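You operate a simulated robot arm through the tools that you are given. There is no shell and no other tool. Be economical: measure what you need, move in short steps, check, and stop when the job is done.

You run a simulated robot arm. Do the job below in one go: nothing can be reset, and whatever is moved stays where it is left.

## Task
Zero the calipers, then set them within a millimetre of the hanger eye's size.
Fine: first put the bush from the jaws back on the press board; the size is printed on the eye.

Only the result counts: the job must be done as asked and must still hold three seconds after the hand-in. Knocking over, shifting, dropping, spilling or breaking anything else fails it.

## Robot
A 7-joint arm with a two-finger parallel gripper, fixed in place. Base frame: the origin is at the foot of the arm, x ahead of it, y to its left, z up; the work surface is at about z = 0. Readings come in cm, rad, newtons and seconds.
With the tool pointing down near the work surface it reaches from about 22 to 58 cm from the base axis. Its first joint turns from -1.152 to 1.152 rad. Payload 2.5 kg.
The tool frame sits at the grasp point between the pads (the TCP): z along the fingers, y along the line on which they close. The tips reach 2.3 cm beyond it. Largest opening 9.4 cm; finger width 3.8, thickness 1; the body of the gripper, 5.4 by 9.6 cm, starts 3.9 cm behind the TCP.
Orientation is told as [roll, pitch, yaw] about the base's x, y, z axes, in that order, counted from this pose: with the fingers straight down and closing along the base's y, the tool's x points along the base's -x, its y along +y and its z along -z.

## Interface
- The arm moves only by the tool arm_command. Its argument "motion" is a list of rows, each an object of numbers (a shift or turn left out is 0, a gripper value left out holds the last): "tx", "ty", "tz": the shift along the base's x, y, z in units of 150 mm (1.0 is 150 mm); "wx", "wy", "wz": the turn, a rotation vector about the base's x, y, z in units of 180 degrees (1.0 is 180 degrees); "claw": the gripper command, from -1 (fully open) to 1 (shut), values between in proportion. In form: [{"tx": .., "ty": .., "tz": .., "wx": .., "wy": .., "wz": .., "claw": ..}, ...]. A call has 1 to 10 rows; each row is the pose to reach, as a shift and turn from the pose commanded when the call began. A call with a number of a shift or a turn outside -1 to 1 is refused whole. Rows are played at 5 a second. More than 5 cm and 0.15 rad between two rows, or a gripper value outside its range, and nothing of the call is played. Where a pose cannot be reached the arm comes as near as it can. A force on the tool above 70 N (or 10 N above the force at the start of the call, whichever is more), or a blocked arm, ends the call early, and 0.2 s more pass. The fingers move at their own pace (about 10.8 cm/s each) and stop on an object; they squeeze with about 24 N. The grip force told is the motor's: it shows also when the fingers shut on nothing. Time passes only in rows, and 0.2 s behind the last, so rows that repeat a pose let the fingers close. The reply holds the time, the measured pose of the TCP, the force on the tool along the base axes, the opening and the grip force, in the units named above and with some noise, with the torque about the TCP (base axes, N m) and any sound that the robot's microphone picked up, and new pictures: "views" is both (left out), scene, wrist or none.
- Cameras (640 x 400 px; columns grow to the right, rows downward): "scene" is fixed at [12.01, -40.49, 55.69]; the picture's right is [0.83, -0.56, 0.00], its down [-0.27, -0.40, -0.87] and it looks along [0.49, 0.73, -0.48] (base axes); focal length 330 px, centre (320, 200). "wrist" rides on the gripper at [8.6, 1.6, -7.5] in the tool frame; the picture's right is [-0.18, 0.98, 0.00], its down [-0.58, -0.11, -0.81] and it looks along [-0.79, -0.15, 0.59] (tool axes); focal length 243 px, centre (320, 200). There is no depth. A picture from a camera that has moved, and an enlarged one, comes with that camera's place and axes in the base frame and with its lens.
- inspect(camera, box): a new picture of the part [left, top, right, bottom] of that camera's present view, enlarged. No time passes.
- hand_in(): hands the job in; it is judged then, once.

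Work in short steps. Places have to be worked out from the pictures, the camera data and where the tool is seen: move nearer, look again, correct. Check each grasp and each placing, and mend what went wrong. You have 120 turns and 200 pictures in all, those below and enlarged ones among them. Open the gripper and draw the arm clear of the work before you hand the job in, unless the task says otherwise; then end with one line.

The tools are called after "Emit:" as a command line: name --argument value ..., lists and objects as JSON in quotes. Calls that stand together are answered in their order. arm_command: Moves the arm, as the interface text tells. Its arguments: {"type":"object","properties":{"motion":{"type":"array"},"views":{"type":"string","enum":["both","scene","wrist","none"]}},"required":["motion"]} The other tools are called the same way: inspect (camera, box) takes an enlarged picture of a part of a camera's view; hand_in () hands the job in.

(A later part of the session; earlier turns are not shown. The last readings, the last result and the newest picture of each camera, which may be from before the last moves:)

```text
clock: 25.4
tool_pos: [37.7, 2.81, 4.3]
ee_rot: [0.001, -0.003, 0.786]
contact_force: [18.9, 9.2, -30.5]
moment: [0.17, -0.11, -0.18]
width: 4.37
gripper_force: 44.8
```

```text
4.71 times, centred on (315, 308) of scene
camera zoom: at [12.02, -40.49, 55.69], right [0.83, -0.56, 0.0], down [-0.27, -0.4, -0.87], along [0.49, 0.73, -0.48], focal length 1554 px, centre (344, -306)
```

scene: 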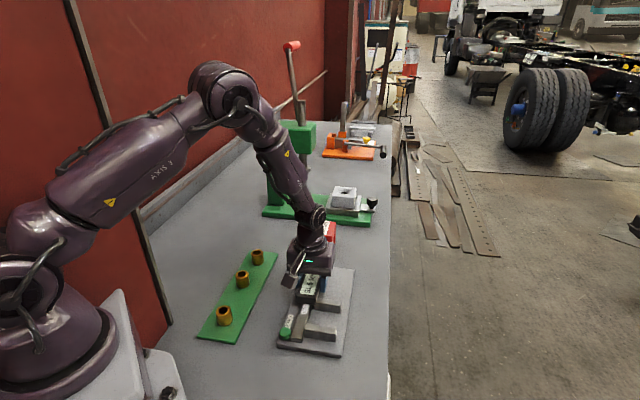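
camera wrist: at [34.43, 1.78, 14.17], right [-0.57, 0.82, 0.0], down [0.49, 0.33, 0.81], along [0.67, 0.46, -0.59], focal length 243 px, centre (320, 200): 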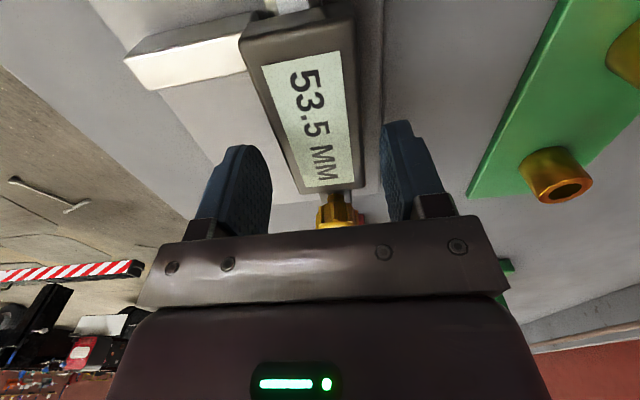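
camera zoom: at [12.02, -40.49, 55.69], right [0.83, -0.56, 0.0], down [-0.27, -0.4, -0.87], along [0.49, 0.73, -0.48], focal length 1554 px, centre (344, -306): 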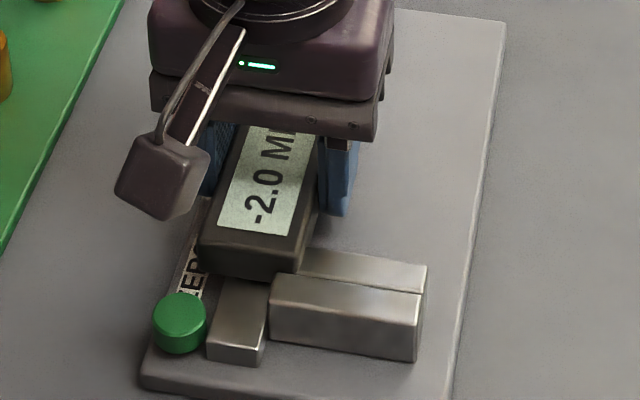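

Reading and gap are unchanged, so the jaws are fully shut. I release gently, rise straight up and back off to find the button.

Emit:
arm_command --motion '[{"tz": -0.003, "claw": 0.1}, {"tz": -0.003, "claw": -0.2}, {"tz": -0.003, "claw": -0.3}, {"tz": -0.003, "claw": -0.3}, {"tz": 0.1}, {"tz": 0.3}, {"tx": -0.2, "ty": -0.2, "tz": 0.45}, {"tx": -0.4, "ty": -0.4, "tz": 0.6}, {"tx": -0.6, "ty": -0.6, "tz": 0.7}]' --views "both"

Emit:
inspect --camera "scene" --box '[270, 250, 360, 360]'

Emit:
inspect --camera "wrist" --box '[240, 20, 440, 200]'

```text
clock: 27.4
tool_pos: [28.5, -5.94, 14.92]
ee_rot: [0.002, 0.0, 0.786]
contact_force: [0.4, 0.4, -0.5]
moment: [-0.01, -0.02, 0.03]
width: 6.1
gripper_force: 0.1
camera wrist: at [21.29, -10.96, 22.43], right [-0.57, 0.82, 0.0], down [0.49, 0.33, 0.81], along [0.66, 0.46, -0.59], focal length 243 px, centre (320, 200)
```

scene: 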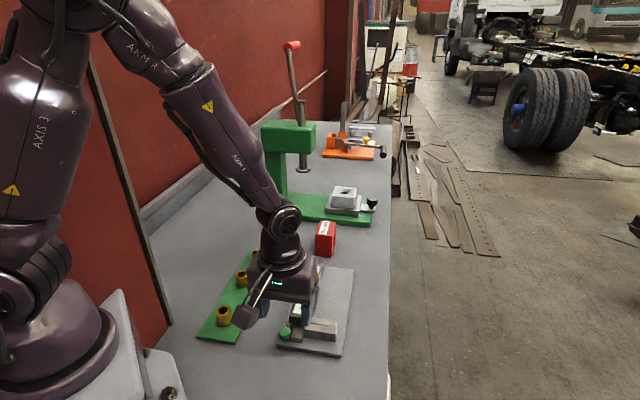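
wrist: 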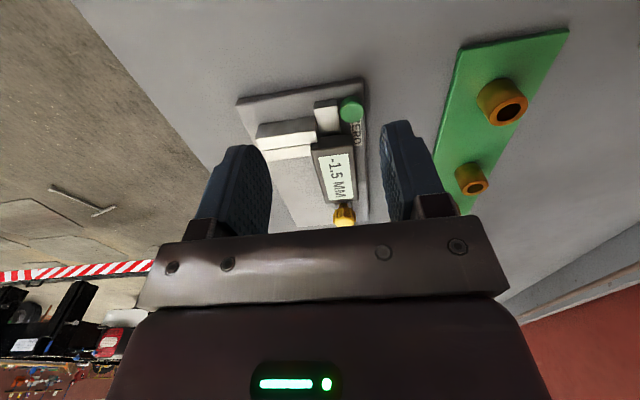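

```text
3.64 times, centred on (315, 305) of scene
camera zoom: at [12.01, -40.49, 55.69], right [0.83, -0.56, 0.0], down [-0.27, -0.4, -0.87], along [0.49, 0.73, -0.48], focal length 1200 px, centre (338, -182)
```

zoom: 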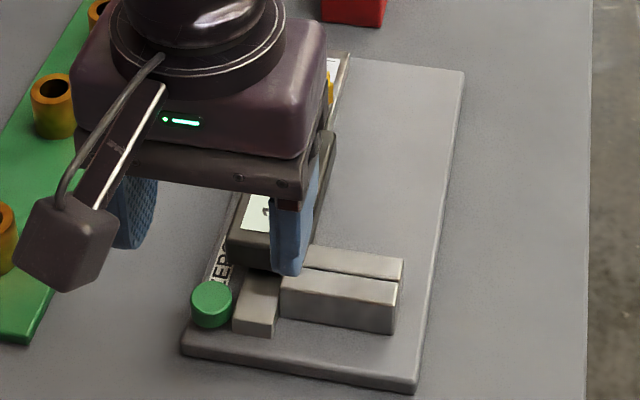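

```text
2.22 times, centred on (340, 110) of wrist
camera zoom: at [21.29, -10.96, 22.43], right [-0.57, 0.82, 0.0], down [0.49, 0.33, 0.81], along [0.66, 0.46, -0.59], focal length 539 px, centre (276, 400)
```

zoom: 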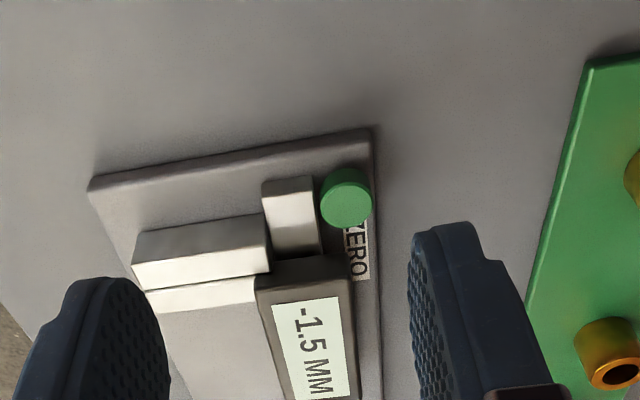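

On release the reading settled at -1.5, so the jaws opened by a fraction. I will push the moving jaw shut from behind with closed fingers, starting at about (40.2, 0.1) behind it.

Emit:
arm_command --motion '[{"tx": 0.2, "ty": 0.1, "tz": -0.05, "claw": 1}, {"tx": 0.4, "ty": 0.2, "tz": -0.1}, {"tx": 0.6, "ty": 0.3, "tz": -0.2}, {"tx": 0.78, "ty": 0.403, "tz": -0.35}, {"tx": 0.78, "ty": 0.403, "tz": -0.5}]' --views "wrist"

Emit:
inspect --camera "scene" --box '[280, 250, 360, 350]'

```text
clock: 28.6
tool_pos: [40.36, -0.21, 7.39]
ee_rot: [-0.002, -0.001, 0.785]
contact_force: [-0.1, 0.0, -0.4]
moment: [0.02, 0.0, 0.01]
width: 0.0
gripper_force: 24.6
camera wrist: at [33.09, -5.18, 14.99], right [-0.56, 0.83, 0.0], down [0.49, 0.33, 0.81], along [0.67, 0.46, -0.59], focal length 243 px, centre (320, 200)
```

wrist: 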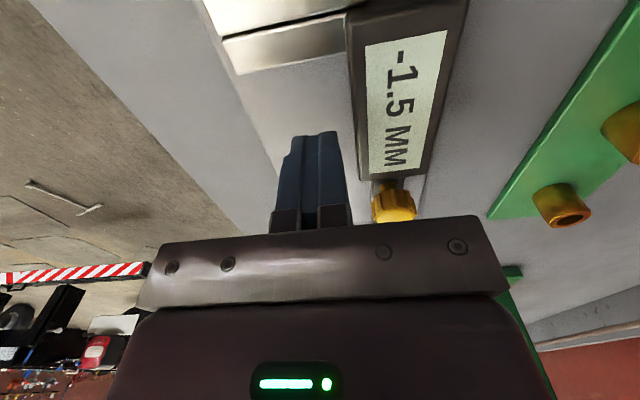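

```text
4.00 times, centred on (320, 300) of scene
camera zoom: at [12.01, -40.49, 55.69], right [0.83, -0.56, 0.0], down [-0.27, -0.4, -0.87], along [0.49, 0.73, -0.48], focal length 1321 px, centre (320, -200)
```

zoom: 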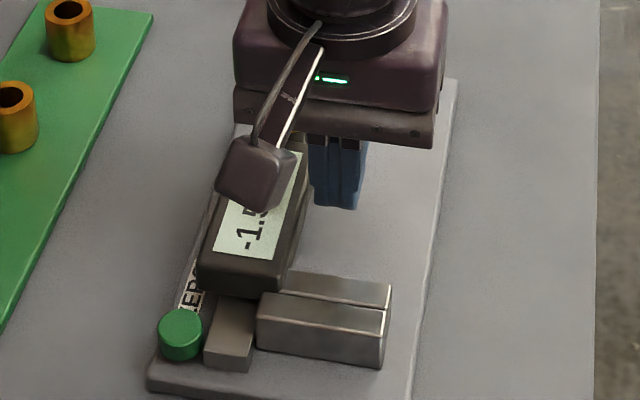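

The fingers are behind the moving jaw and clear of the display. I lower the tips to z≈1.8, then approach the jaw in small steps.

Emit:
arm_command --motion '[{"tz": -0.1}, {"tz": -0.22}, {"tx": -0.02, "ty": -0.02, "tz": -0.22}, {"tx": -0.04, "ty": -0.04, "tz": -0.22}, {"tx": -0.05, "ty": -0.05, "tz": -0.22}]' --views "wrist"

Emit:
inspect --camera "scene" --box '[280, 250, 360, 350]'

```text
clock: 29.8
tool_pos: [39.5, -0.88, 4.12]
ee_rot: [0.001, -0.002, 0.785]
contact_force: [-0.5, 0.3, -0.1]
moment: [-0.02, 0.04, -0.01]
width: 0.0
gripper_force: 24.3
camera wrist: at [32.3, -5.87, 11.64], right [-0.57, 0.82, 0.0], down [0.49, 0.33, 0.81], along [0.67, 0.46, -0.59], focal length 243 px, centre (320, 200)
```

wrist: 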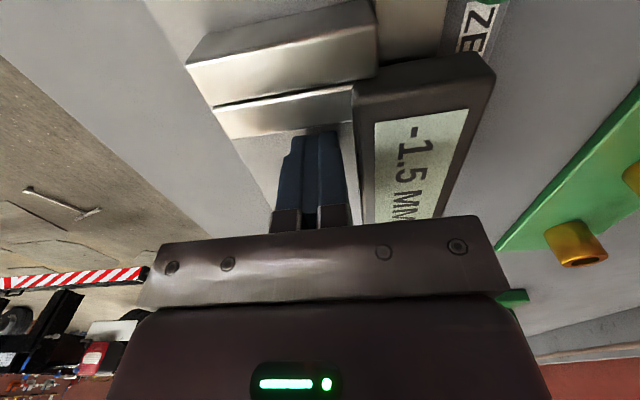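

```text
4.00 times, centred on (320, 300) of scene
camera zoom: at [12.01, -40.49, 55.69], right [0.83, -0.56, 0.0], down [-0.27, -0.4, -0.87], along [0.49, 0.73, -0.48], focal length 1321 px, centre (320, -200)
```

zoom: 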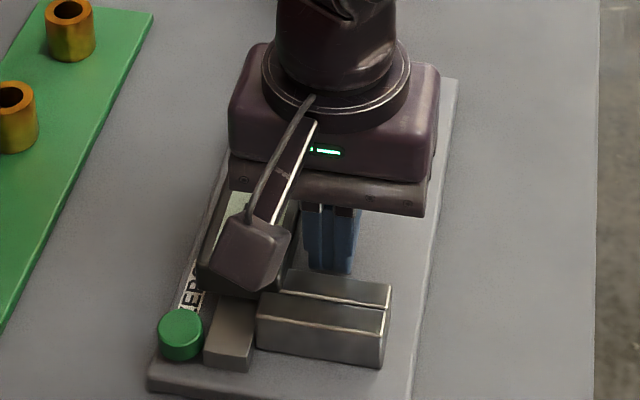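

Emit:
arm_command --motion '[{"tx": -0.009, "ty": -0.009}, {"tx": -0.018, "ty": -0.018}, {"tx": -0.027, "ty": -0.027}, {"tx": -0.027, "ty": -0.027}]' --views "none"

```text
clock: 30.8
tool_pos: [39.19, -1.38, 4.14]
ee_rot: [-0.001, -0.001, 0.785]
contact_force: [0.1, -1.0, 0.1]
moment: [-0.01, -0.03, -0.02]
width: 0.02
gripper_force: 23.9
```

No contact yet, so I continue in 1 mm steps.

Emit:
arm_command --motion '[{"tx": -0.006, "ty": -0.006}, {"tx": -0.012, "ty": -0.012}, {"tx": -0.018, "ty": -0.018}, {"tx": -0.024, "ty": -0.024}, {"tx": -0.024, "ty": -0.024}]' --views "wrist"

```text
clock: 32.0
tool_pos: [38.9, -1.6, 4.13]
ee_rot: [-0.004, -0.003, 0.787]
contact_force: [12.4, 9.7, -6.6]
moment: [0.12, -0.17, 0.03]
width: 0.0
gripper_force: 24.1
camera wrist: at [31.67, -6.47, 11.62], right [-0.57, 0.82, 0.0], down [0.48, 0.33, 0.81], along [0.67, 0.46, -0.59], focal length 243 px, centre (320, 200)
```

wrist: 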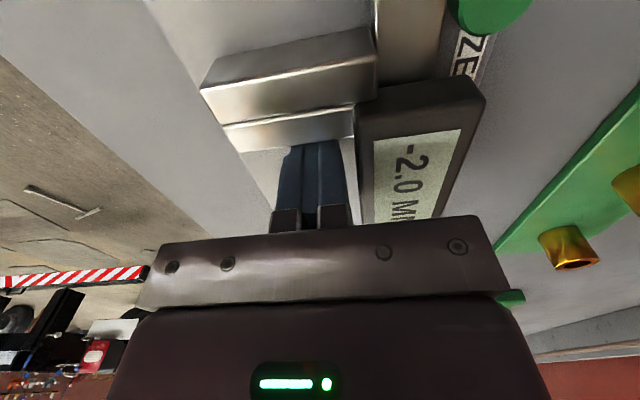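

Contact at 16 N and the reading is -2.0. I retreat straight back, rise, and see whether it holds.

Emit:
arm_command --motion '[{"tx": 0.02, "ty": 0.02}, {"tx": 0.06, "ty": 0.06}, {"tx": 0.06, "ty": 0.06, "tz": 0.2}, {"tx": 0.06, "ty": 0.06, "tz": 0.4}]' --views "wrist"

Emit:
inspect --camera "wrist" --box '[180, 0, 500, 200]'

```text
clock: 33.0
tool_pos: [39.53, -0.77, 10.07]
ee_rot: [0.004, 0.002, 0.784]
contact_force: [0.0, -0.1, -0.4]
moment: [0.04, -0.01, -0.03]
width: 0.0
gripper_force: 23.8
camera wrist: at [32.39, -5.74, 17.64], right [-0.56, 0.83, 0.0], down [0.49, 0.33, 0.81], along [0.66, 0.45, -0.59], focal length 243 px, centre (320, 200)
```

wrist: 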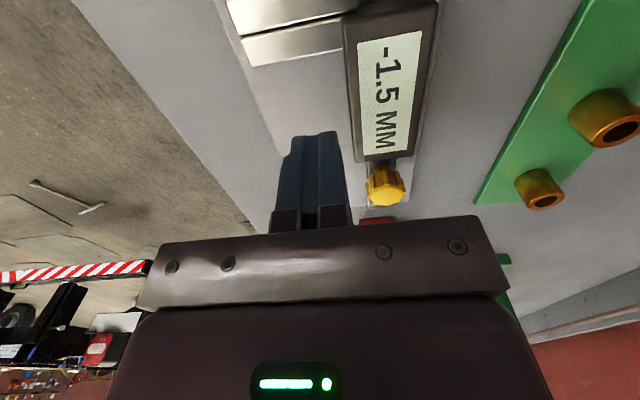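

```text
2.00 times, centred on (340, 100) of wrist
camera zoom: at [32.39, -5.74, 17.64], right [-0.56, 0.83, 0.0], down [0.49, 0.33, 0.81], along [0.66, 0.45, -0.59], focal length 485 px, centre (280, 400)
```

zoom: 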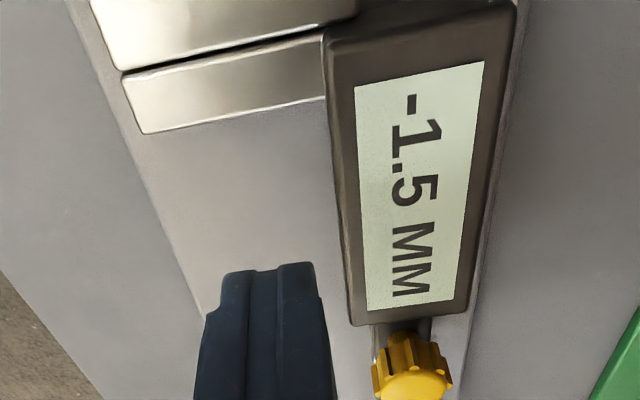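

It springs back to -1.5, so -2.0 was only elastic squeeze and the jaws rest shut. Next is the ZERO button: I hover just behind it to locate it.

Emit:
arm_command --motion '[{"tx": -0.25, "ty": -0.05}, {"tx": -0.5, "ty": -0.1}, {"tx": -0.73, "ty": -0.15, "tz": -0.05}, {"tx": -0.73, "ty": -0.15, "tz": -0.1}]' --views "wrist"

Emit:
inspect --camera "scene" --box '[270, 270, 350, 370]'

Emit:
inspect --camera "wrist" --box '[200, 60, 440, 240]'

```text
clock: 34.0
tool_pos: [28.66, -2.98, 8.66]
ee_rot: [0.0, 0.0, 0.785]
contact_force: [0.3, -0.1, -0.3]
moment: [0.03, -0.04, -0.02]
width: 0.0
gripper_force: 24.1
camera wrist: at [21.5, -7.98, 16.16], right [-0.56, 0.83, 0.0], down [0.49, 0.33, 0.81], along [0.67, 0.46, -0.59], focal length 243 px, centre (320, 200)
```

wrist: 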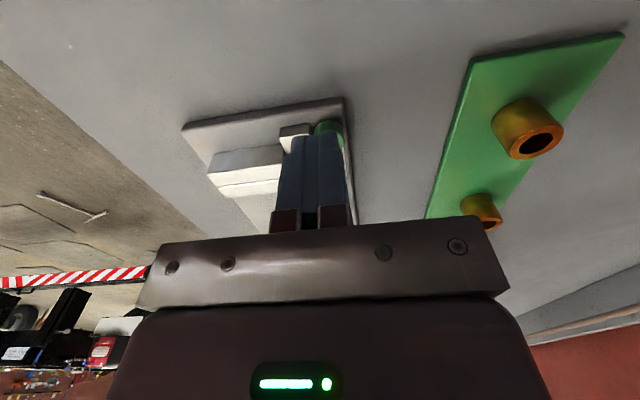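

```text
4.00 times, centred on (310, 320) of scene
camera zoom: at [12.0, -40.49, 55.69], right [0.83, -0.56, 0.0], down [-0.27, -0.4, -0.87], along [0.49, 0.73, -0.48], focal length 1321 px, centre (360, -280)
```

zoom: 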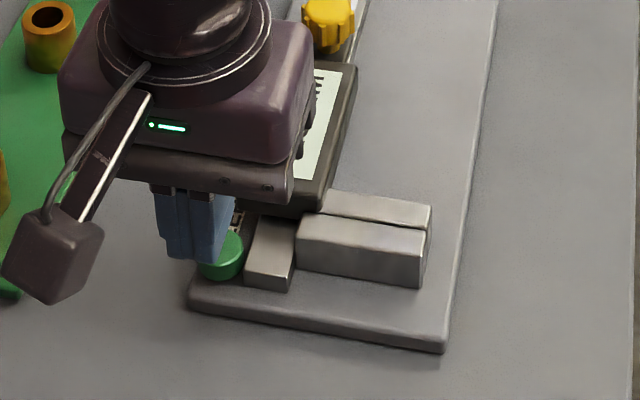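

```text
2.22 times, centred on (320, 150) of wrist
camera zoom: at [21.5, -7.98, 16.16], right [-0.56, 0.83, 0.0], down [0.49, 0.33, 0.81], along [0.67, 0.46, -0.59], focal length 539 px, centre (320, 311)
```

zoom: 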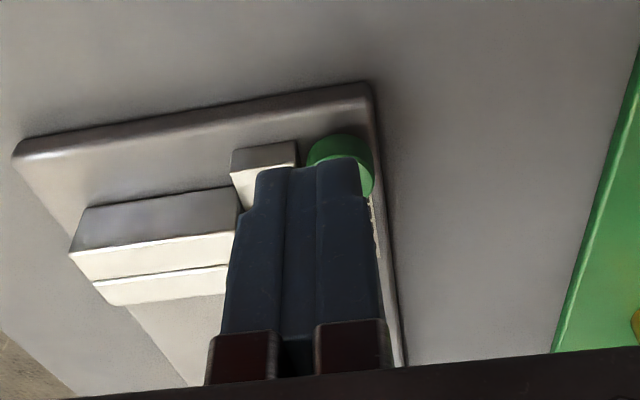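

The button centre is about 2.6 cm ahead and 0.1 cm to the side. I move over it, biased slightly away from the beam, and lower to just above it.

Emit:
arm_command --motion '[{"tx": 0.05, "ty": 0.07}, {"tx": 0.094, "ty": 0.132, "tz": 0}, {"tx": 0.094, "ty": 0.132, "tz": -0.1}, {"tx": 0.094, "ty": 0.132, "tz": -0.2}]' --views "wrist"

Emit:
inspect --camera "scene" --box '[270, 290, 330, 360]'

```text
clock: 35.0
tool_pos: [30.21, -0.99, 5.71]
ee_rot: [-0.001, 0.001, 0.787]
contact_force: [-0.2, 0.0, -0.5]
moment: [-0.01, -0.01, 0.0]
width: 0.01
gripper_force: 24.3
camera wrist: at [22.99, -5.92, 13.22], right [-0.57, 0.82, 0.0], down [0.49, 0.33, 0.81], along [0.67, 0.46, -0.59], focal length 243 px, centre (320, 200)
```

wrist: 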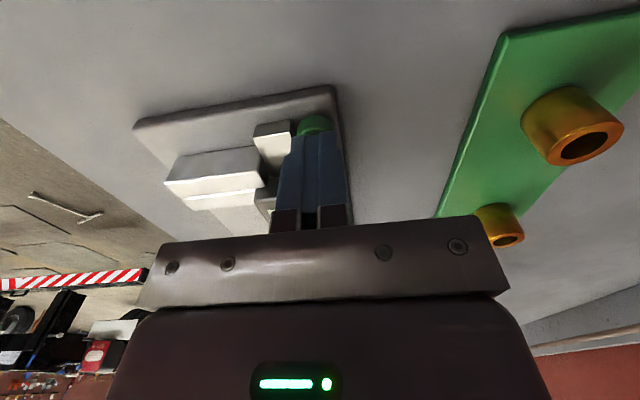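

```text
5.71 times, centred on (300, 325) of scene
camera zoom: at [12.0, -40.49, 55.69], right [0.83, -0.56, 0.0], down [-0.27, -0.4, -0.87], along [0.49, 0.73, -0.48], focal length 1886 px, centre (434, -514)
```

zoom: 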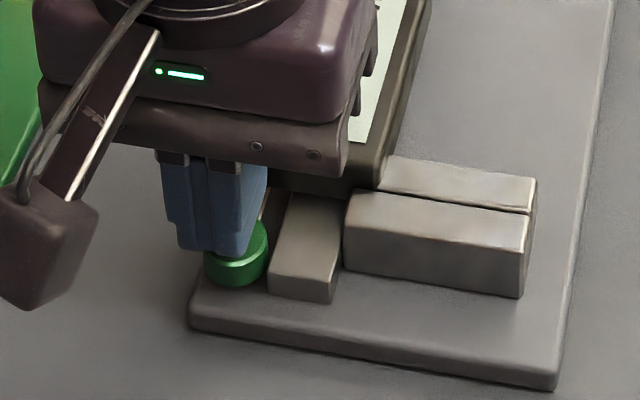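

The fingertip is about 0.6 cm short of the button centre. I correct that and lower in small steps, watching for contact.

Emit:
arm_command --motion '[{"tx": 0.035, "ty": 0.021}, {"tx": 0.035, "ty": 0.021, "tz": -0.02}, {"tx": 0.035, "ty": 0.021, "tz": -0.04}, {"tx": 0.035, "ty": 0.021, "tz": -0.055}]' --views "wrist"

Emit:
inspect --camera "scene" --box '[270, 290, 330, 360]'

```text
clock: 36.0
tool_pos: [30.79, -0.75, 4.76]
ee_rot: [0.001, 0.0, 0.785]
contact_force: [-0.9, -0.9, 2.6]
moment: [0.01, 0.02, -0.03]
width: 0.0
gripper_force: 24.5
heard: click
camera wrist: at [23.46, -5.61, 12.31], right [-0.56, 0.83, 0.0], down [0.49, 0.33, 0.81], along [0.67, 0.46, -0.59], focal length 243 px, centre (320, 200)
```

wrist: 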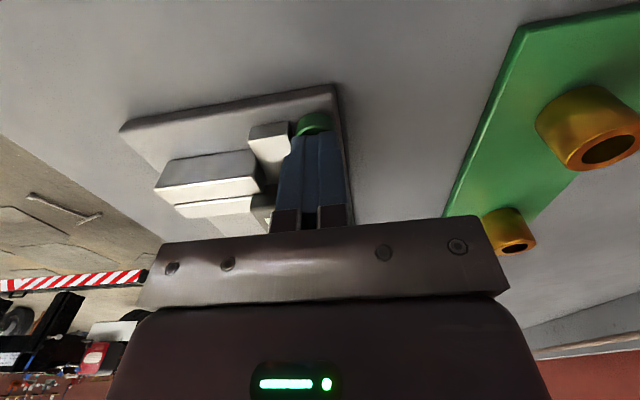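

```text
5.71 times, centred on (300, 325) of scene
camera zoom: at [12.0, -40.49, 55.69], right [0.83, -0.56, 0.0], down [-0.27, -0.4, -0.87], along [0.49, 0.73, -0.48], focal length 1886 px, centre (434, -514)
```

zoom: 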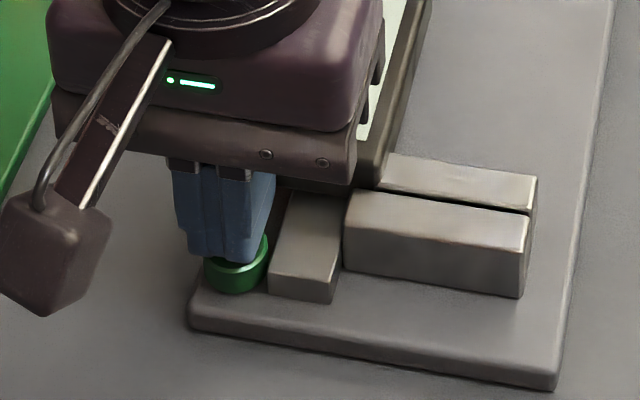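

I heard a click. I rise straight up and view the display.

Emit:
arm_command --motion '[{"tz": 0.05}, {"tz": 0.25}, {"tx": -0.1, "ty": -0.1, "tz": 0.45}, {"tx": -0.2, "ty": -0.3, "tz": 0.6, "claw": -0.3}]' --views "wrist"

Emit:
inspect --camera "wrist" --box '[220, 40, 420, 220]'

```text
clock: 37.0
tool_pos: [27.56, -4.84, 13.84]
ee_rot: [-0.001, 0.0, 0.785]
contact_force: [0.1, 0.3, 0.1]
moment: [0.01, 0.02, 0.0]
width: 6.12
gripper_force: 0.0
camera wrist: at [20.37, -9.9, 21.37], right [-0.57, 0.82, 0.0], down [0.49, 0.33, 0.81], along [0.67, 0.46, -0.59], focal length 243 px, centre (320, 200)
```

wrist: 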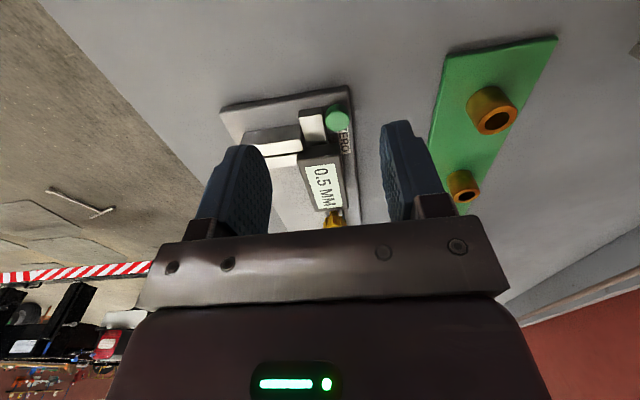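

```text
2.22 times, centred on (320, 130) of wrist
camera zoom: at [20.37, -9.9, 21.37], right [-0.57, 0.82, 0.0], down [0.49, 0.33, 0.81], along [0.67, 0.46, -0.59], focal length 539 px, centre (320, 356)
```

zoom: 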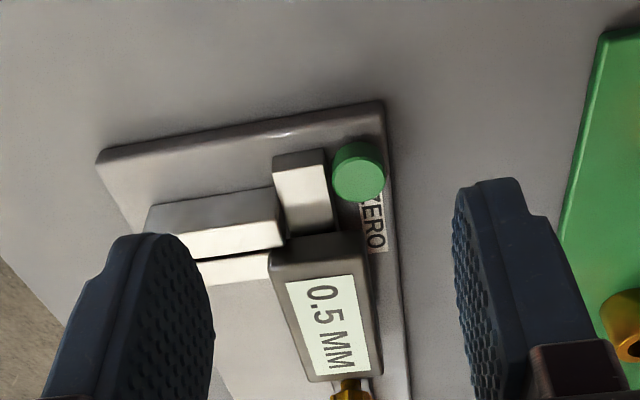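

It reads 0.5 rather than 0.0, so the slider may be creeping open. I wait a second and re-read to see whether it drifts.

Emit:
arm_command --motion '[{}, {}, {}, {}, {}, {}, {}, {}, {}, {}]' --views "none"

Emit:
inspect --camera "wrist" --box '[220, 40, 420, 220]'

```text
clock: 39.2
tool_pos: [27.59, -5.03, 13.78]
ee_rot: [-0.001, -0.002, 0.785]
contact_force: [-1.3, 0.5, 0.9]
moment: [0.02, 0.01, 0.0]
width: 6.12
gripper_force: 0.1
```

```text
2.22 times, centred on (320, 130) of wrist
camera zoom: at [20.39, -9.89, 21.33], right [-0.56, 0.83, 0.0], down [0.49, 0.33, 0.81], along [0.67, 0.46, -0.59], focal length 539 px, centre (320, 356)
```

zoom: 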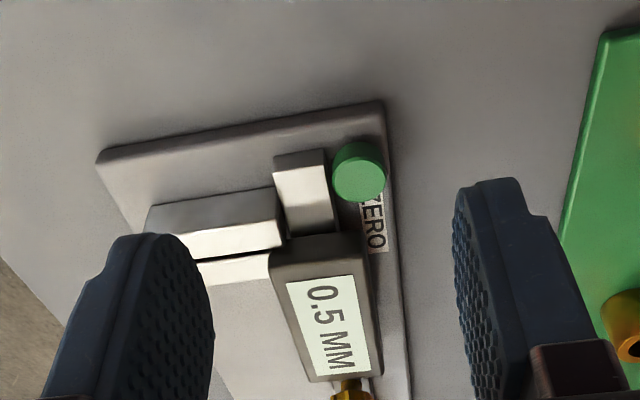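

Emit:
arm_command --motion '[{}, {}, {}, {}, {}, {}, {}, {}, {}, {}]' --views "none"

Emit:
inspect --camera "wrist" --box '[290, 130, 360, 220]'

Emit:
inspect --camera "scene" --box '[290, 290, 350, 350]'

```text
clock: 41.4
tool_pos: [27.57, -4.96, 13.81]
ee_rot: [0.0, 0.0, 0.785]
contact_force: [0.9, 0.4, 0.1]
moment: [-0.02, -0.01, -0.02]
width: 6.13
gripper_force: 0.1
```

```text
4.44 times, centred on (325, 175) of wrist
camera zoom: at [20.39, -9.89, 21.33], right [-0.56, 0.83, 0.0], down [0.49, 0.33, 0.81], along [0.67, 0.46, -0.59], focal length 1078 px, centre (298, 311)
```

zoom: 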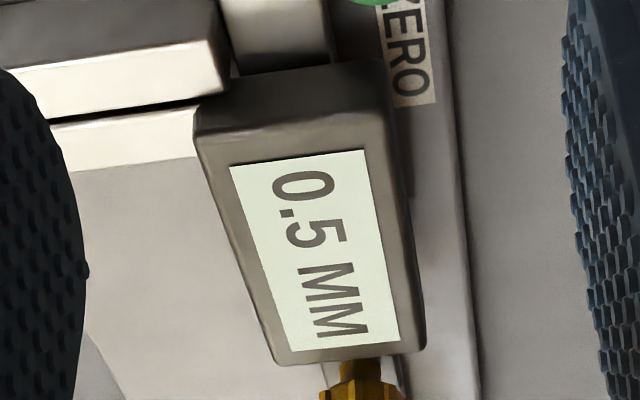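

```text
6.67 times, centred on (320, 320) of scene
camera zoom: at [12.01, -40.49, 55.69], right [0.83, -0.56, 0.0], down [-0.27, -0.4, -0.87], along [0.49, 0.73, -0.48], focal length 2201 px, centre (320, -600)
```

zoom: 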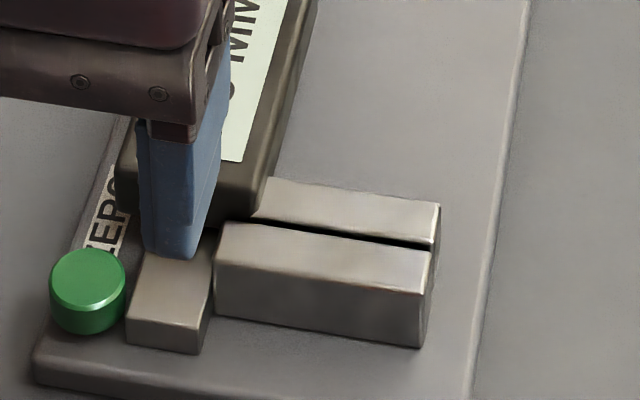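

The seam is visibly wider now; the fingertip probably brushed the display front when I corrected forward over the button. I push the jaw shut again from behind, then press zero from further back. First I return behind the jaw.

Emit:
arm_command --motion '[{"tx": 0.2, "ty": 0.07, "claw": 1}, {"tx": 0.4, "ty": 0.14}, {"tx": 0.6, "ty": 0.21, "tz": -0.1}, {"tx": 0.82, "ty": 0.3, "tz": -0.2}, {"tx": 0.82, "ty": 0.3, "tz": -0.4}, {"tx": 0.82, "ty": 0.3, "tz": -0.645}, {"tx": 0.82, "ty": 0.3, "tz": -0.645}]' --views "wrist"

```text
clock: 43.0
tool_pos: [39.83, -0.8, 4.12]
ee_rot: [0.001, -0.001, 0.785]
contact_force: [-0.2, -0.5, 0.5]
moment: [0.01, 0.08, 0.04]
width: 0.01
gripper_force: 24.2
camera wrist: at [32.66, -5.73, 11.63], right [-0.56, 0.83, 0.0], down [0.49, 0.33, 0.81], along [0.67, 0.46, -0.59], focal length 243 px, centre (320, 200)
```

wrist: 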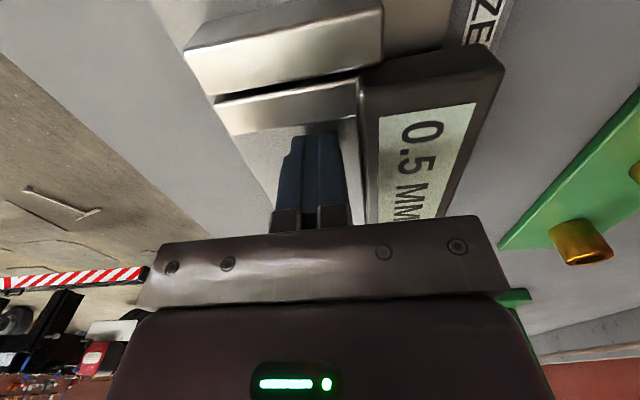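

A gap of 2–3 mm is confirmed. I push the jaw back in fine steps.

Emit:
arm_command --motion '[{"tx": -0.012, "ty": -0.01}, {"tx": -0.024, "ty": -0.018}, {"tx": -0.036, "ty": -0.026}, {"tx": -0.046, "ty": -0.036}, {"tx": -0.05, "ty": -0.041}, {"tx": -0.055, "ty": -0.046}, {"tx": -0.055, "ty": -0.046}]' --views "wrist"

```text
clock: 44.6
tool_pos: [39.13, -1.44, 4.05]
ee_rot: [0.0, 0.002, 0.786]
contact_force: [0.2, 0.1, -0.7]
moment: [-0.02, -0.01, 0.0]
width: 0.02
gripper_force: 23.8
camera wrist: at [31.89, -6.34, 11.62], right [-0.56, 0.83, 0.0], down [0.49, 0.33, 0.81], along [0.67, 0.46, -0.59], focal length 243 px, centre (320, 200)
```

wrist: 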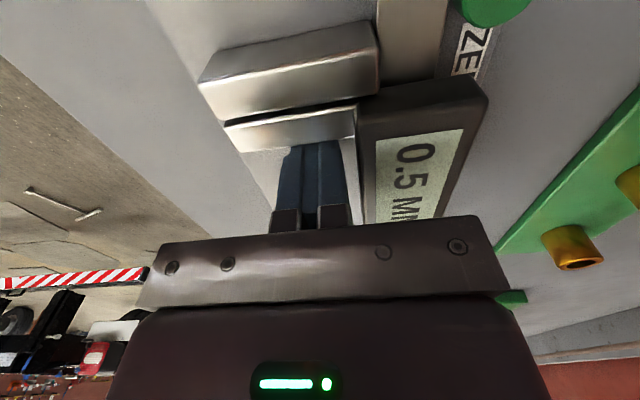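

Still no contact. I advance in half-millimetre steps.

Emit:
arm_command --motion '[{"tx": -0.004, "ty": -0.004}, {"tx": -0.008, "ty": -0.008}, {"tx": -0.012, "ty": -0.012}, {"tx": -0.012, "ty": -0.012}]' --views "wrist"

```text
clock: 45.6
tool_pos: [38.91, -1.49, 4.17]
ee_rot: [-0.002, -0.002, 0.785]
contact_force: [3.3, 3.9, -1.3]
moment: [0.02, -0.09, 0.0]
width: 0.0
gripper_force: 24.3
camera wrist: at [31.72, -6.45, 11.65], right [-0.57, 0.82, 0.0], down [0.49, 0.33, 0.81], along [0.67, 0.46, -0.59], focal length 243 px, centre (320, 200)
```

wrist: 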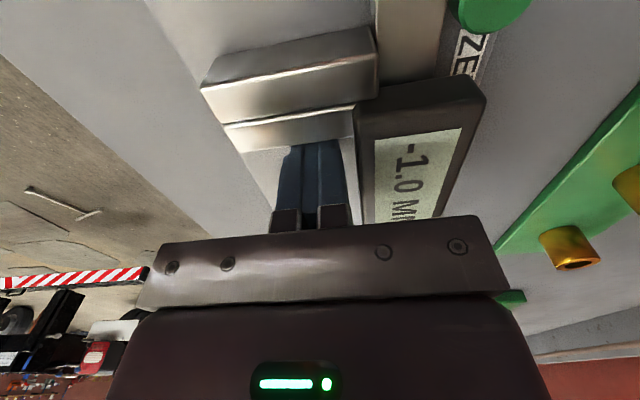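

Emit:
arm_command --motion '[{"tx": -0.003, "ty": -0.003}, {"tx": -0.006, "ty": -0.006}, {"tx": -0.006, "ty": -0.006}]' --views "none"

Emit:
inspect --camera "wrist" --box '[200, 20, 500, 220]'

```text
clock: 46.4
tool_pos: [38.95, -1.55, 4.14]
ee_rot: [-0.002, -0.004, 0.788]
contact_force: [8.9, 11.9, 0.7]
moment: [0.05, -0.06, -0.02]
width: 0.0
gripper_force: 24.0
```

```text
2.00 times, centred on (350, 120) of wrist
camera zoom: at [31.69, -6.48, 11.64], right [-0.57, 0.82, 0.0], down [0.48, 0.33, 0.81], along [0.67, 0.46, -0.59], focal length 485 px, centre (260, 360)
```

zoom: 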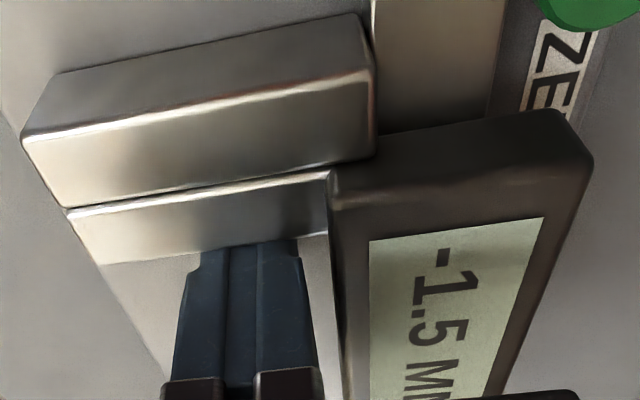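

The jaws are shut again at 15 N and -1.5. I retreat slowly and rise, then check the reading.

Emit:
arm_command --motion '[{"tx": 0.005, "ty": 0.005}, {"tx": 0.01, "ty": 0.01}, {"tx": 0.03, "ty": 0.03}, {"tx": 0.05, "ty": 0.05}, {"tx": 0.05, "ty": 0.05, "tz": 0.2}, {"tx": 0.05, "ty": 0.05, "tz": 0.4}]' --views "wrist"

Emit:
inspect --camera "scene" --box '[290, 290, 350, 350]'

```text
clock: 47.8
tool_pos: [39.84, -0.91, 10.01]
ee_rot: [0.003, 0.001, 0.783]
contact_force: [-0.5, 0.3, -0.1]
moment: [0.0, 0.04, -0.02]
width: 0.02
gripper_force: 24.1
camera wrist: at [32.61, -5.77, 17.58], right [-0.56, 0.83, 0.0], down [0.49, 0.33, 0.81], along [0.66, 0.45, -0.59], focal length 243 px, centre (320, 200)
```

wrist: 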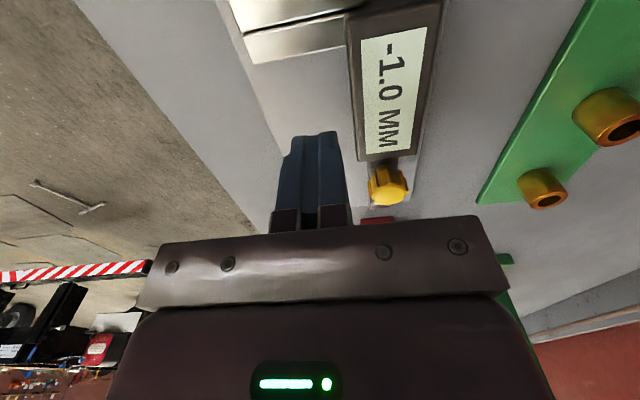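

```text
6.67 times, centred on (320, 320) of scene
camera zoom: at [12.01, -40.49, 55.69], right [0.83, -0.56, 0.0], down [-0.27, -0.4, -0.87], along [0.49, 0.73, -0.48], focal length 2201 px, centre (320, -600)
```

zoom: 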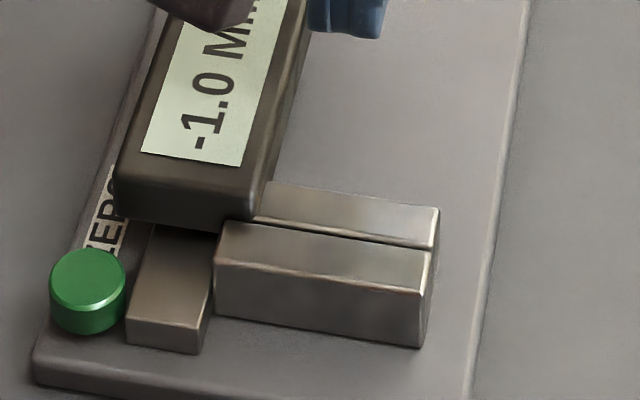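

It rebounds to -1.0, about half a millimetre off shut, and the seam is closed to a hairline. I go over the button, staying further from the display this time.

Emit:
arm_command --motion '[{"tx": -0.2, "ty": -0.01}, {"tx": -0.4, "ty": -0.02}, {"tx": -0.63, "ty": -0.031}, {"tx": -0.63, "ty": -0.031, "tz": -0.2}]' --views "wrist"

Emit:
inspect --camera "scene" --box '[270, 290, 350, 350]'

```text
clock: 48.8
tool_pos: [30.25, -1.35, 7.06]
ee_rot: [0.0, 0.0, 0.785]
contact_force: [0.3, -0.6, 0.5]
moment: [0.03, -0.01, -0.04]
width: 0.01
gripper_force: 24.2
camera wrist: at [23.05, -6.25, 14.52], right [-0.56, 0.83, 0.0], down [0.49, 0.33, 0.81], along [0.67, 0.46, -0.59], focal length 243 px, centre (320, 200)
```

wrist: 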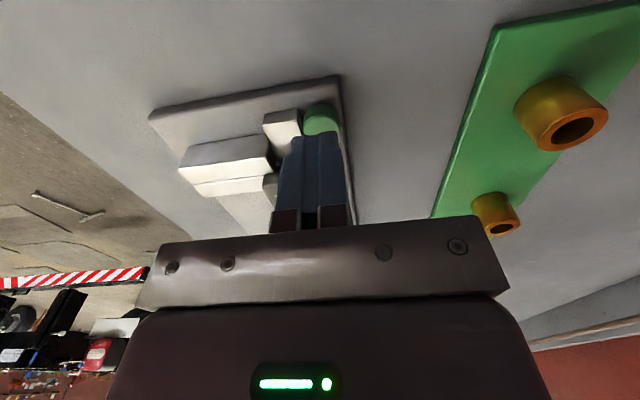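

```text
6.67 times, centred on (310, 320) of scene
camera zoom: at [12.0, -40.49, 55.69], right [0.83, -0.56, 0.0], down [-0.27, -0.4, -0.87], along [0.49, 0.73, -0.48], focal length 2201 px, centre (387, -600)
```

zoom: 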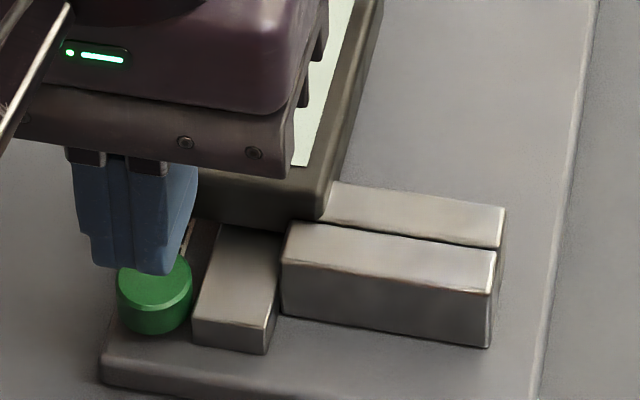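

The fingers cover the button and are well clear of the display. I press down.

Emit:
arm_command --motion '[{"tz": -0.08}, {"tz": -0.13}, {"tz": -0.145}, {"tz": -0.155}, {"tz": -0.155}]' --views "none"

Emit:
inspect --camera "scene" --box '[270, 290, 350, 350]'

```text
clock: 50.0
tool_pos: [30.29, -1.26, 4.68]
ee_rot: [-0.001, 0.001, 0.786]
contact_force: [1.4, 1.7, 2.6]
moment: [0.0, -0.03, 0.05]
width: 0.0
gripper_force: 24.0
heard: click
```

```text
6.67 times, centred on (310, 320) of scene
camera zoom: at [12.0, -40.49, 55.69], right [0.83, -0.56, 0.0], down [-0.27, -0.4, -0.87], along [0.49, 0.73, -0.48], focal length 2201 px, centre (387, -600)
```

zoom: 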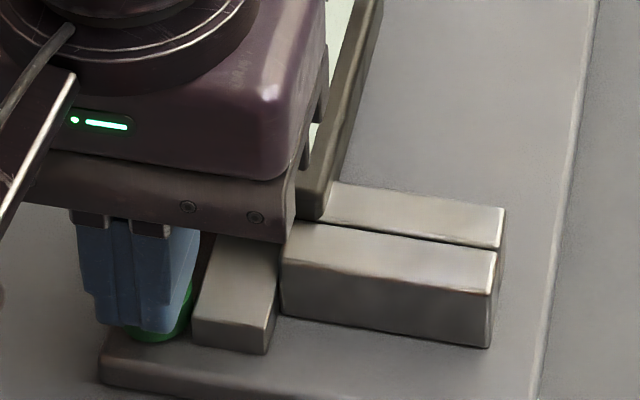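

It clicked and the seam stayed tight. I rise and read the display.

Emit:
arm_command --motion '[{"tz": 0.05}, {"tz": 0.25}, {"tx": -0.08, "ty": -0.08, "tz": 0.45}, {"tx": -0.18, "ty": -0.25, "tz": 0.6, "claw": -0.3}]' --views "none"

Emit:
inspect --camera "wrist" --box '[260, 80, 400, 220]'

```text
clock: 51.0
tool_pos: [27.37, -5.25, 13.72]
ee_rot: [0.0, 0.002, 0.785]
contact_force: [-0.1, -0.1, 0.5]
moment: [0.01, 0.0, 0.0]
width: 6.09
gripper_force: 0.0
```

```text
2.86 times, centred on (330, 150) of wrist
camera zoom: at [20.27, -10.04, 21.29], right [-0.57, 0.82, 0.0], down [0.49, 0.33, 0.81], along [0.67, 0.46, -0.59], focal length 693 px, centre (291, 343)
```

zoom: 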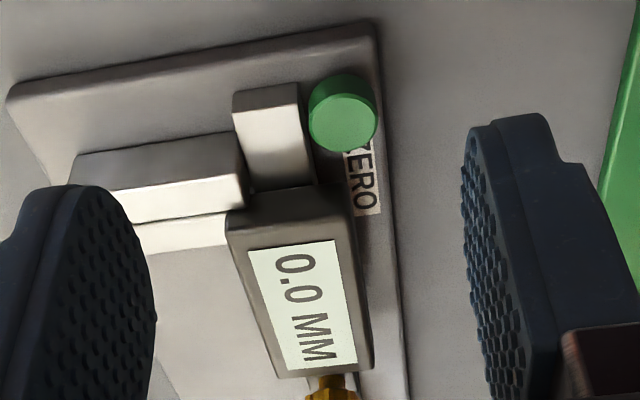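

The display reads 0.0 with the jaws shut. Next I grip the display as before, at about (37.6, 2.85), to open it to 35.0, hovering first.

Emit:
arm_command --motion '[{"tx": 0.2, "ty": 0.16}, {"tx": 0.4, "ty": 0.32}, {"tx": 0.6, "ty": 0.46, "tz": -0.1}, {"tx": 0.682, "ty": 0.538, "tz": -0.3}, {"tx": 0.682, "ty": 0.538, "tz": -0.45}]' --views "wrist"

Emit:
inspect --camera "wrist" --box '[200, 60, 440, 240]'

```text
clock: 52.2
tool_pos: [37.81, 2.86, 7.1]
ee_rot: [0.0, 0.0, 0.785]
contact_force: [-0.2, 0.1, 0.4]
moment: [-0.03, -0.01, 0.0]
width: 6.1
gripper_force: 0.0
camera wrist: at [30.56, -2.03, 14.57], right [-0.56, 0.83, 0.0], down [0.49, 0.33, 0.81], along [0.67, 0.45, -0.59], focal length 243 px, centre (320, 200)
```

wrist: 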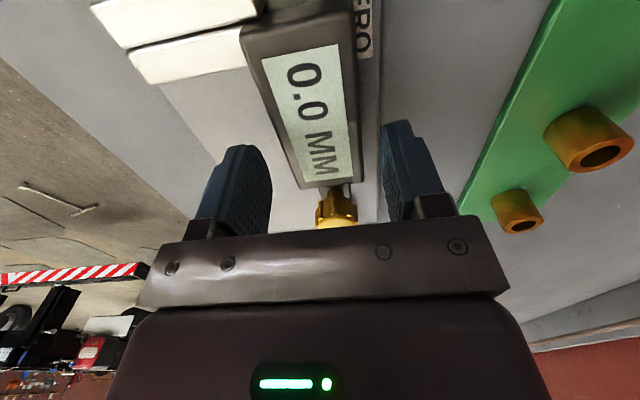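

```text
2.22 times, centred on (320, 150) of wrist
camera zoom: at [30.56, -2.03, 14.57], right [-0.56, 0.83, 0.0], down [0.49, 0.33, 0.81], along [0.67, 0.45, -0.59], focal length 539 px, centre (320, 311)
```

zoom: 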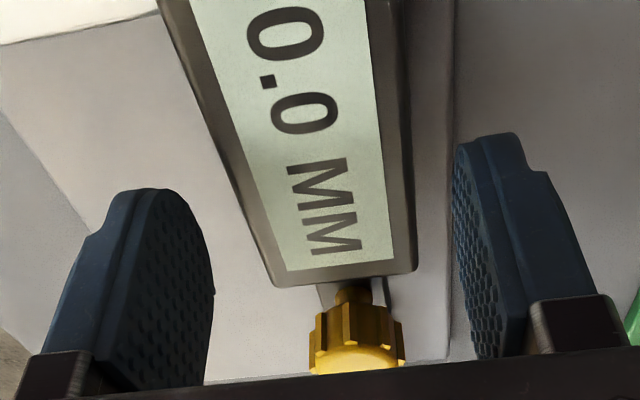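

Well aligned. I lower to z≈4.3 and close gradually.

Emit:
arm_command --motion '[{"tz": -0.08}, {"tz": -0.15}, {"tz": -0.186}, {"tz": -0.186, "claw": 0.0}, {"tz": -0.186, "claw": 0.03}, {"tz": -0.186, "claw": 0.05}, {"tz": -0.186, "claw": 0.05}]' --views "none"

```text
clock: 53.8
tool_pos: [37.63, 2.97, 4.36]
ee_rot: [0.001, 0.0, 0.786]
contact_force: [0.1, 0.0, 0.1]
moment: [0.01, -0.02, 0.02]
width: 4.45
gripper_force: 0.0
```

Emit:
arm_command --motion '[{"claw": 0.07}, {"claw": 0.12}, {"claw": 0.12}, {"tx": 0.01, "ty": 0.01}, {"tx": 0.01, "ty": 0.01}]' --views "none"

Emit:
inspect --camera "scene" --box '[270, 250, 360, 350]'

```text
clock: 55.0
tool_pos: [37.79, 3.1, 4.19]
ee_rot: [0.0, 0.0, 0.786]
contact_force: [1.8, -2.9, -3.2]
moment: [0.09, -0.3, 0.08]
width: 4.37
gripper_force: 44.4
```

```text
4.00 times, centred on (315, 300) of scene
camera zoom: at [12.01, -40.49, 55.69], right [0.83, -0.56, 0.0], down [-0.27, -0.4, -0.87], along [0.49, 0.73, -0.48], focal length 1321 px, centre (340, -200)
```

zoom: 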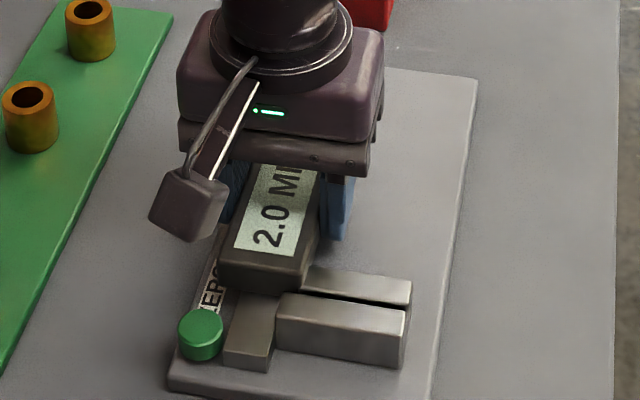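

It reads 2.0 after a 2.1 mm command, which tracks well. I open it a further 32.5 mm.

Emit:
arm_command --motion '[{"tx": 0.03, "ty": 0.03}, {"tx": 0.06, "ty": 0.06}, {"tx": 0.09, "ty": 0.09}, {"tx": 0.12, "ty": 0.12}, {"tx": 0.14, "ty": 0.14}, {"tx": 0.153, "ty": 0.153}, {"tx": 0.153, "ty": 0.153}, {"tx": 0.153, "ty": 0.153}]' --views "none"

Emit:
inspect --camera "scene" --box '[270, 250, 360, 350]'

```text
clock: 56.8
tool_pos: [40.19, 5.33, 4.3]
ee_rot: [0.001, -0.001, 0.787]
contact_force: [7.2, -7.1, -5.0]
moment: [-0.35, 0.36, 0.04]
width: 4.34
gripper_force: 45.2
```

```text
4.00 times, centred on (315, 300) of scene
camera zoom: at [12.01, -40.49, 55.69], right [0.83, -0.56, 0.0], down [-0.27, -0.4, -0.87], along [0.49, 0.73, -0.48], focal length 1321 px, centre (340, -200)
```

zoom: 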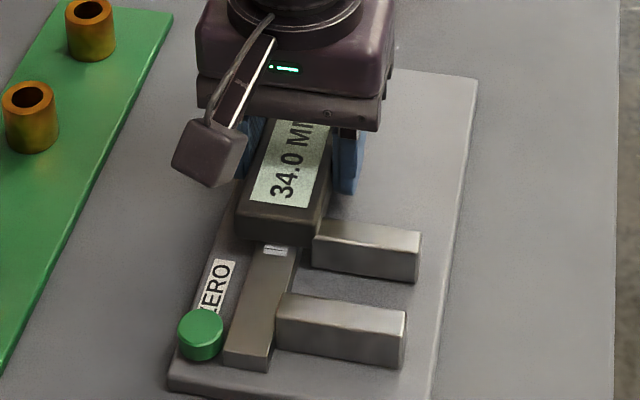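

It reads 34.0. I add 0.8 mm and ease the sideways load.

Emit:
arm_command --motion '[{"tx": 0.003, "ty": 0.001}, {"tx": 0.006, "ty": 0.002}, {"tx": 0.006, "ty": 0.002}, {"tx": 0.006, "ty": 0.002}]' --views "none"

Emit:
inspect --camera "scene" --box '[290, 260, 340, 320]'

```text
clock: 57.8
tool_pos: [40.23, 5.41, 4.22]
ee_rot: [0.001, 0.001, 0.786]
contact_force: [7.1, -7.0, -4.8]
moment: [-0.3, 0.17, 0.0]
width: 4.37
gripper_force: 44.4
```

```text
6.67 times, centred on (315, 290) of scene
camera zoom: at [12.01, -40.49, 55.69], right [0.83, -0.56, 0.0], down [-0.27, -0.4, -0.87], along [0.49, 0.73, -0.48], focal length 2201 px, centre (353, -400)
```

zoom: 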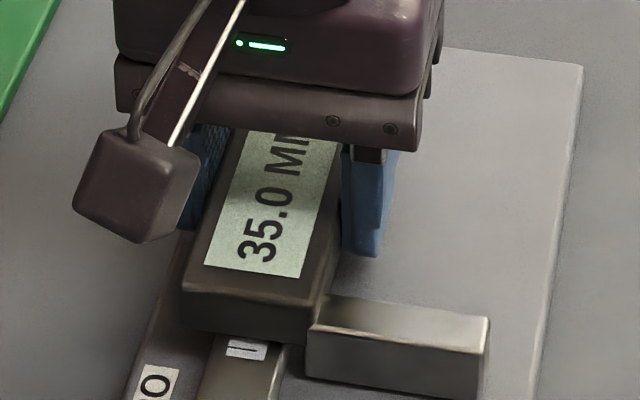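

It reads 35.0. I release slowly in place, then check the reading before moving away.

Emit:
arm_command --motion '[{"claw": 0.08}, {"claw": 0.04}, {"claw": -0.1}, {"claw": -0.3}, {"claw": -0.3}]' --views "none"

Emit:
inspect --camera "scene" --box '[290, 260, 340, 320]'

```text
clock: 59.0
tool_pos: [40.16, 5.42, 4.29]
ee_rot: [0.001, 0.0, 0.784]
contact_force: [-0.4, -0.2, -1.1]
moment: [0.01, 0.02, 0.0]
width: 6.12
gripper_force: 0.0
```

```text
6.67 times, centred on (315, 290) of scene
camera zoom: at [12.01, -40.49, 55.69], right [0.83, -0.56, 0.0], down [-0.27, -0.4, -0.87], along [0.49, 0.73, -0.48], focal length 2201 px, centre (353, -400)
```

zoom: 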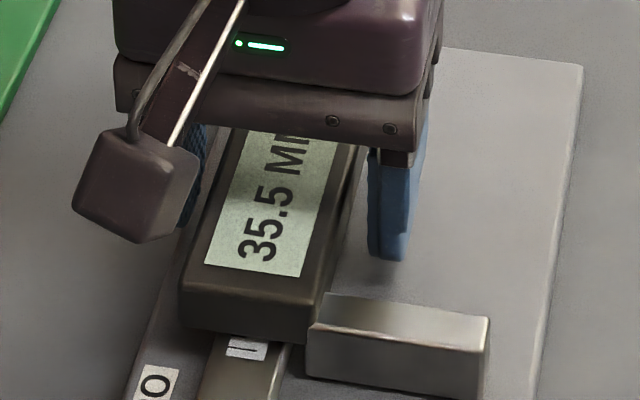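

It moved to 35.5 on release, so there is a small kick. I wait 2 s to check for creep.

Emit:
arm_command --motion '[{}, {}, {}, {}, {}, {}, {}, {}, {}, {}]' --views "none"

Emit:
inspect --camera "scene" --box '[290, 260, 340, 320]'

```text
clock: 61.2
tool_pos: [40.24, 5.35, 4.24]
ee_rot: [0.0, 0.0, 0.784]
contact_force: [0.7, 0.0, 0.0]
moment: [0.04, 0.04, 0.0]
width: 6.11
gripper_force: 0.1
```

```text
6.67 times, centred on (315, 290) of scene
camera zoom: at [12.01, -40.49, 55.69], right [0.83, -0.56, 0.0], down [-0.27, -0.4, -0.87], along [0.49, 0.73, -0.48], focal length 2201 px, centre (353, -400)
```

zoom: 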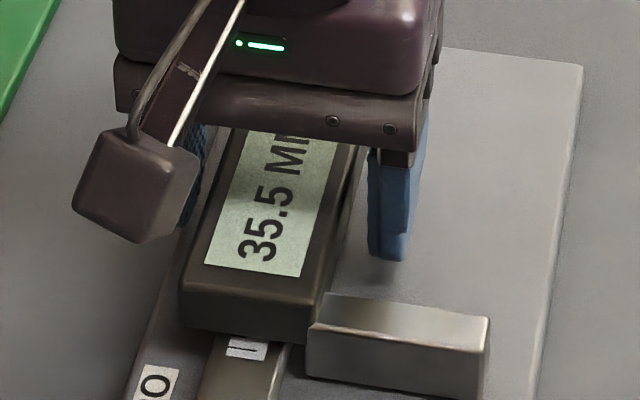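

It is stable at 35.5. I regrip, slightly better centred, and move 0.8 mm back.

Emit:
arm_command --motion '[{"tx": 0.002, "ty": -0.002, "claw": 0.0}, {"tx": 0.002, "ty": -0.002, "claw": 0.05}, {"tx": 0.002, "ty": -0.002, "claw": 0.1}, {"tx": 0.002, "ty": -0.002, "claw": 0.1}, {"tx": -0.002, "ty": -0.006, "claw": 0.1}, {"tx": -0.002, "ty": -0.006, "claw": 0.1}]' --views "none"

Emit:
inspect --camera "scene" --box '[290, 260, 340, 320]'

```text
clock: 62.6
tool_pos: [40.12, 5.38, 4.23]
ee_rot: [0.001, -0.001, 0.785]
contact_force: [-3.1, 5.1, 5.9]
moment: [-0.21, 0.56, -0.18]
width: 4.36
gripper_force: 44.8
```

```text
6.67 times, centred on (315, 290) of scene
camera zoom: at [12.0, -40.49, 55.69], right [0.83, -0.56, 0.0], down [-0.27, -0.4, -0.87], along [0.49, 0.73, -0.48], focal length 2201 px, centre (353, -400)
```

zoom: 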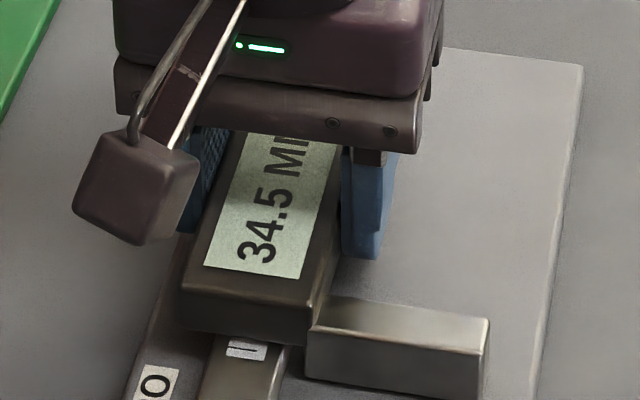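

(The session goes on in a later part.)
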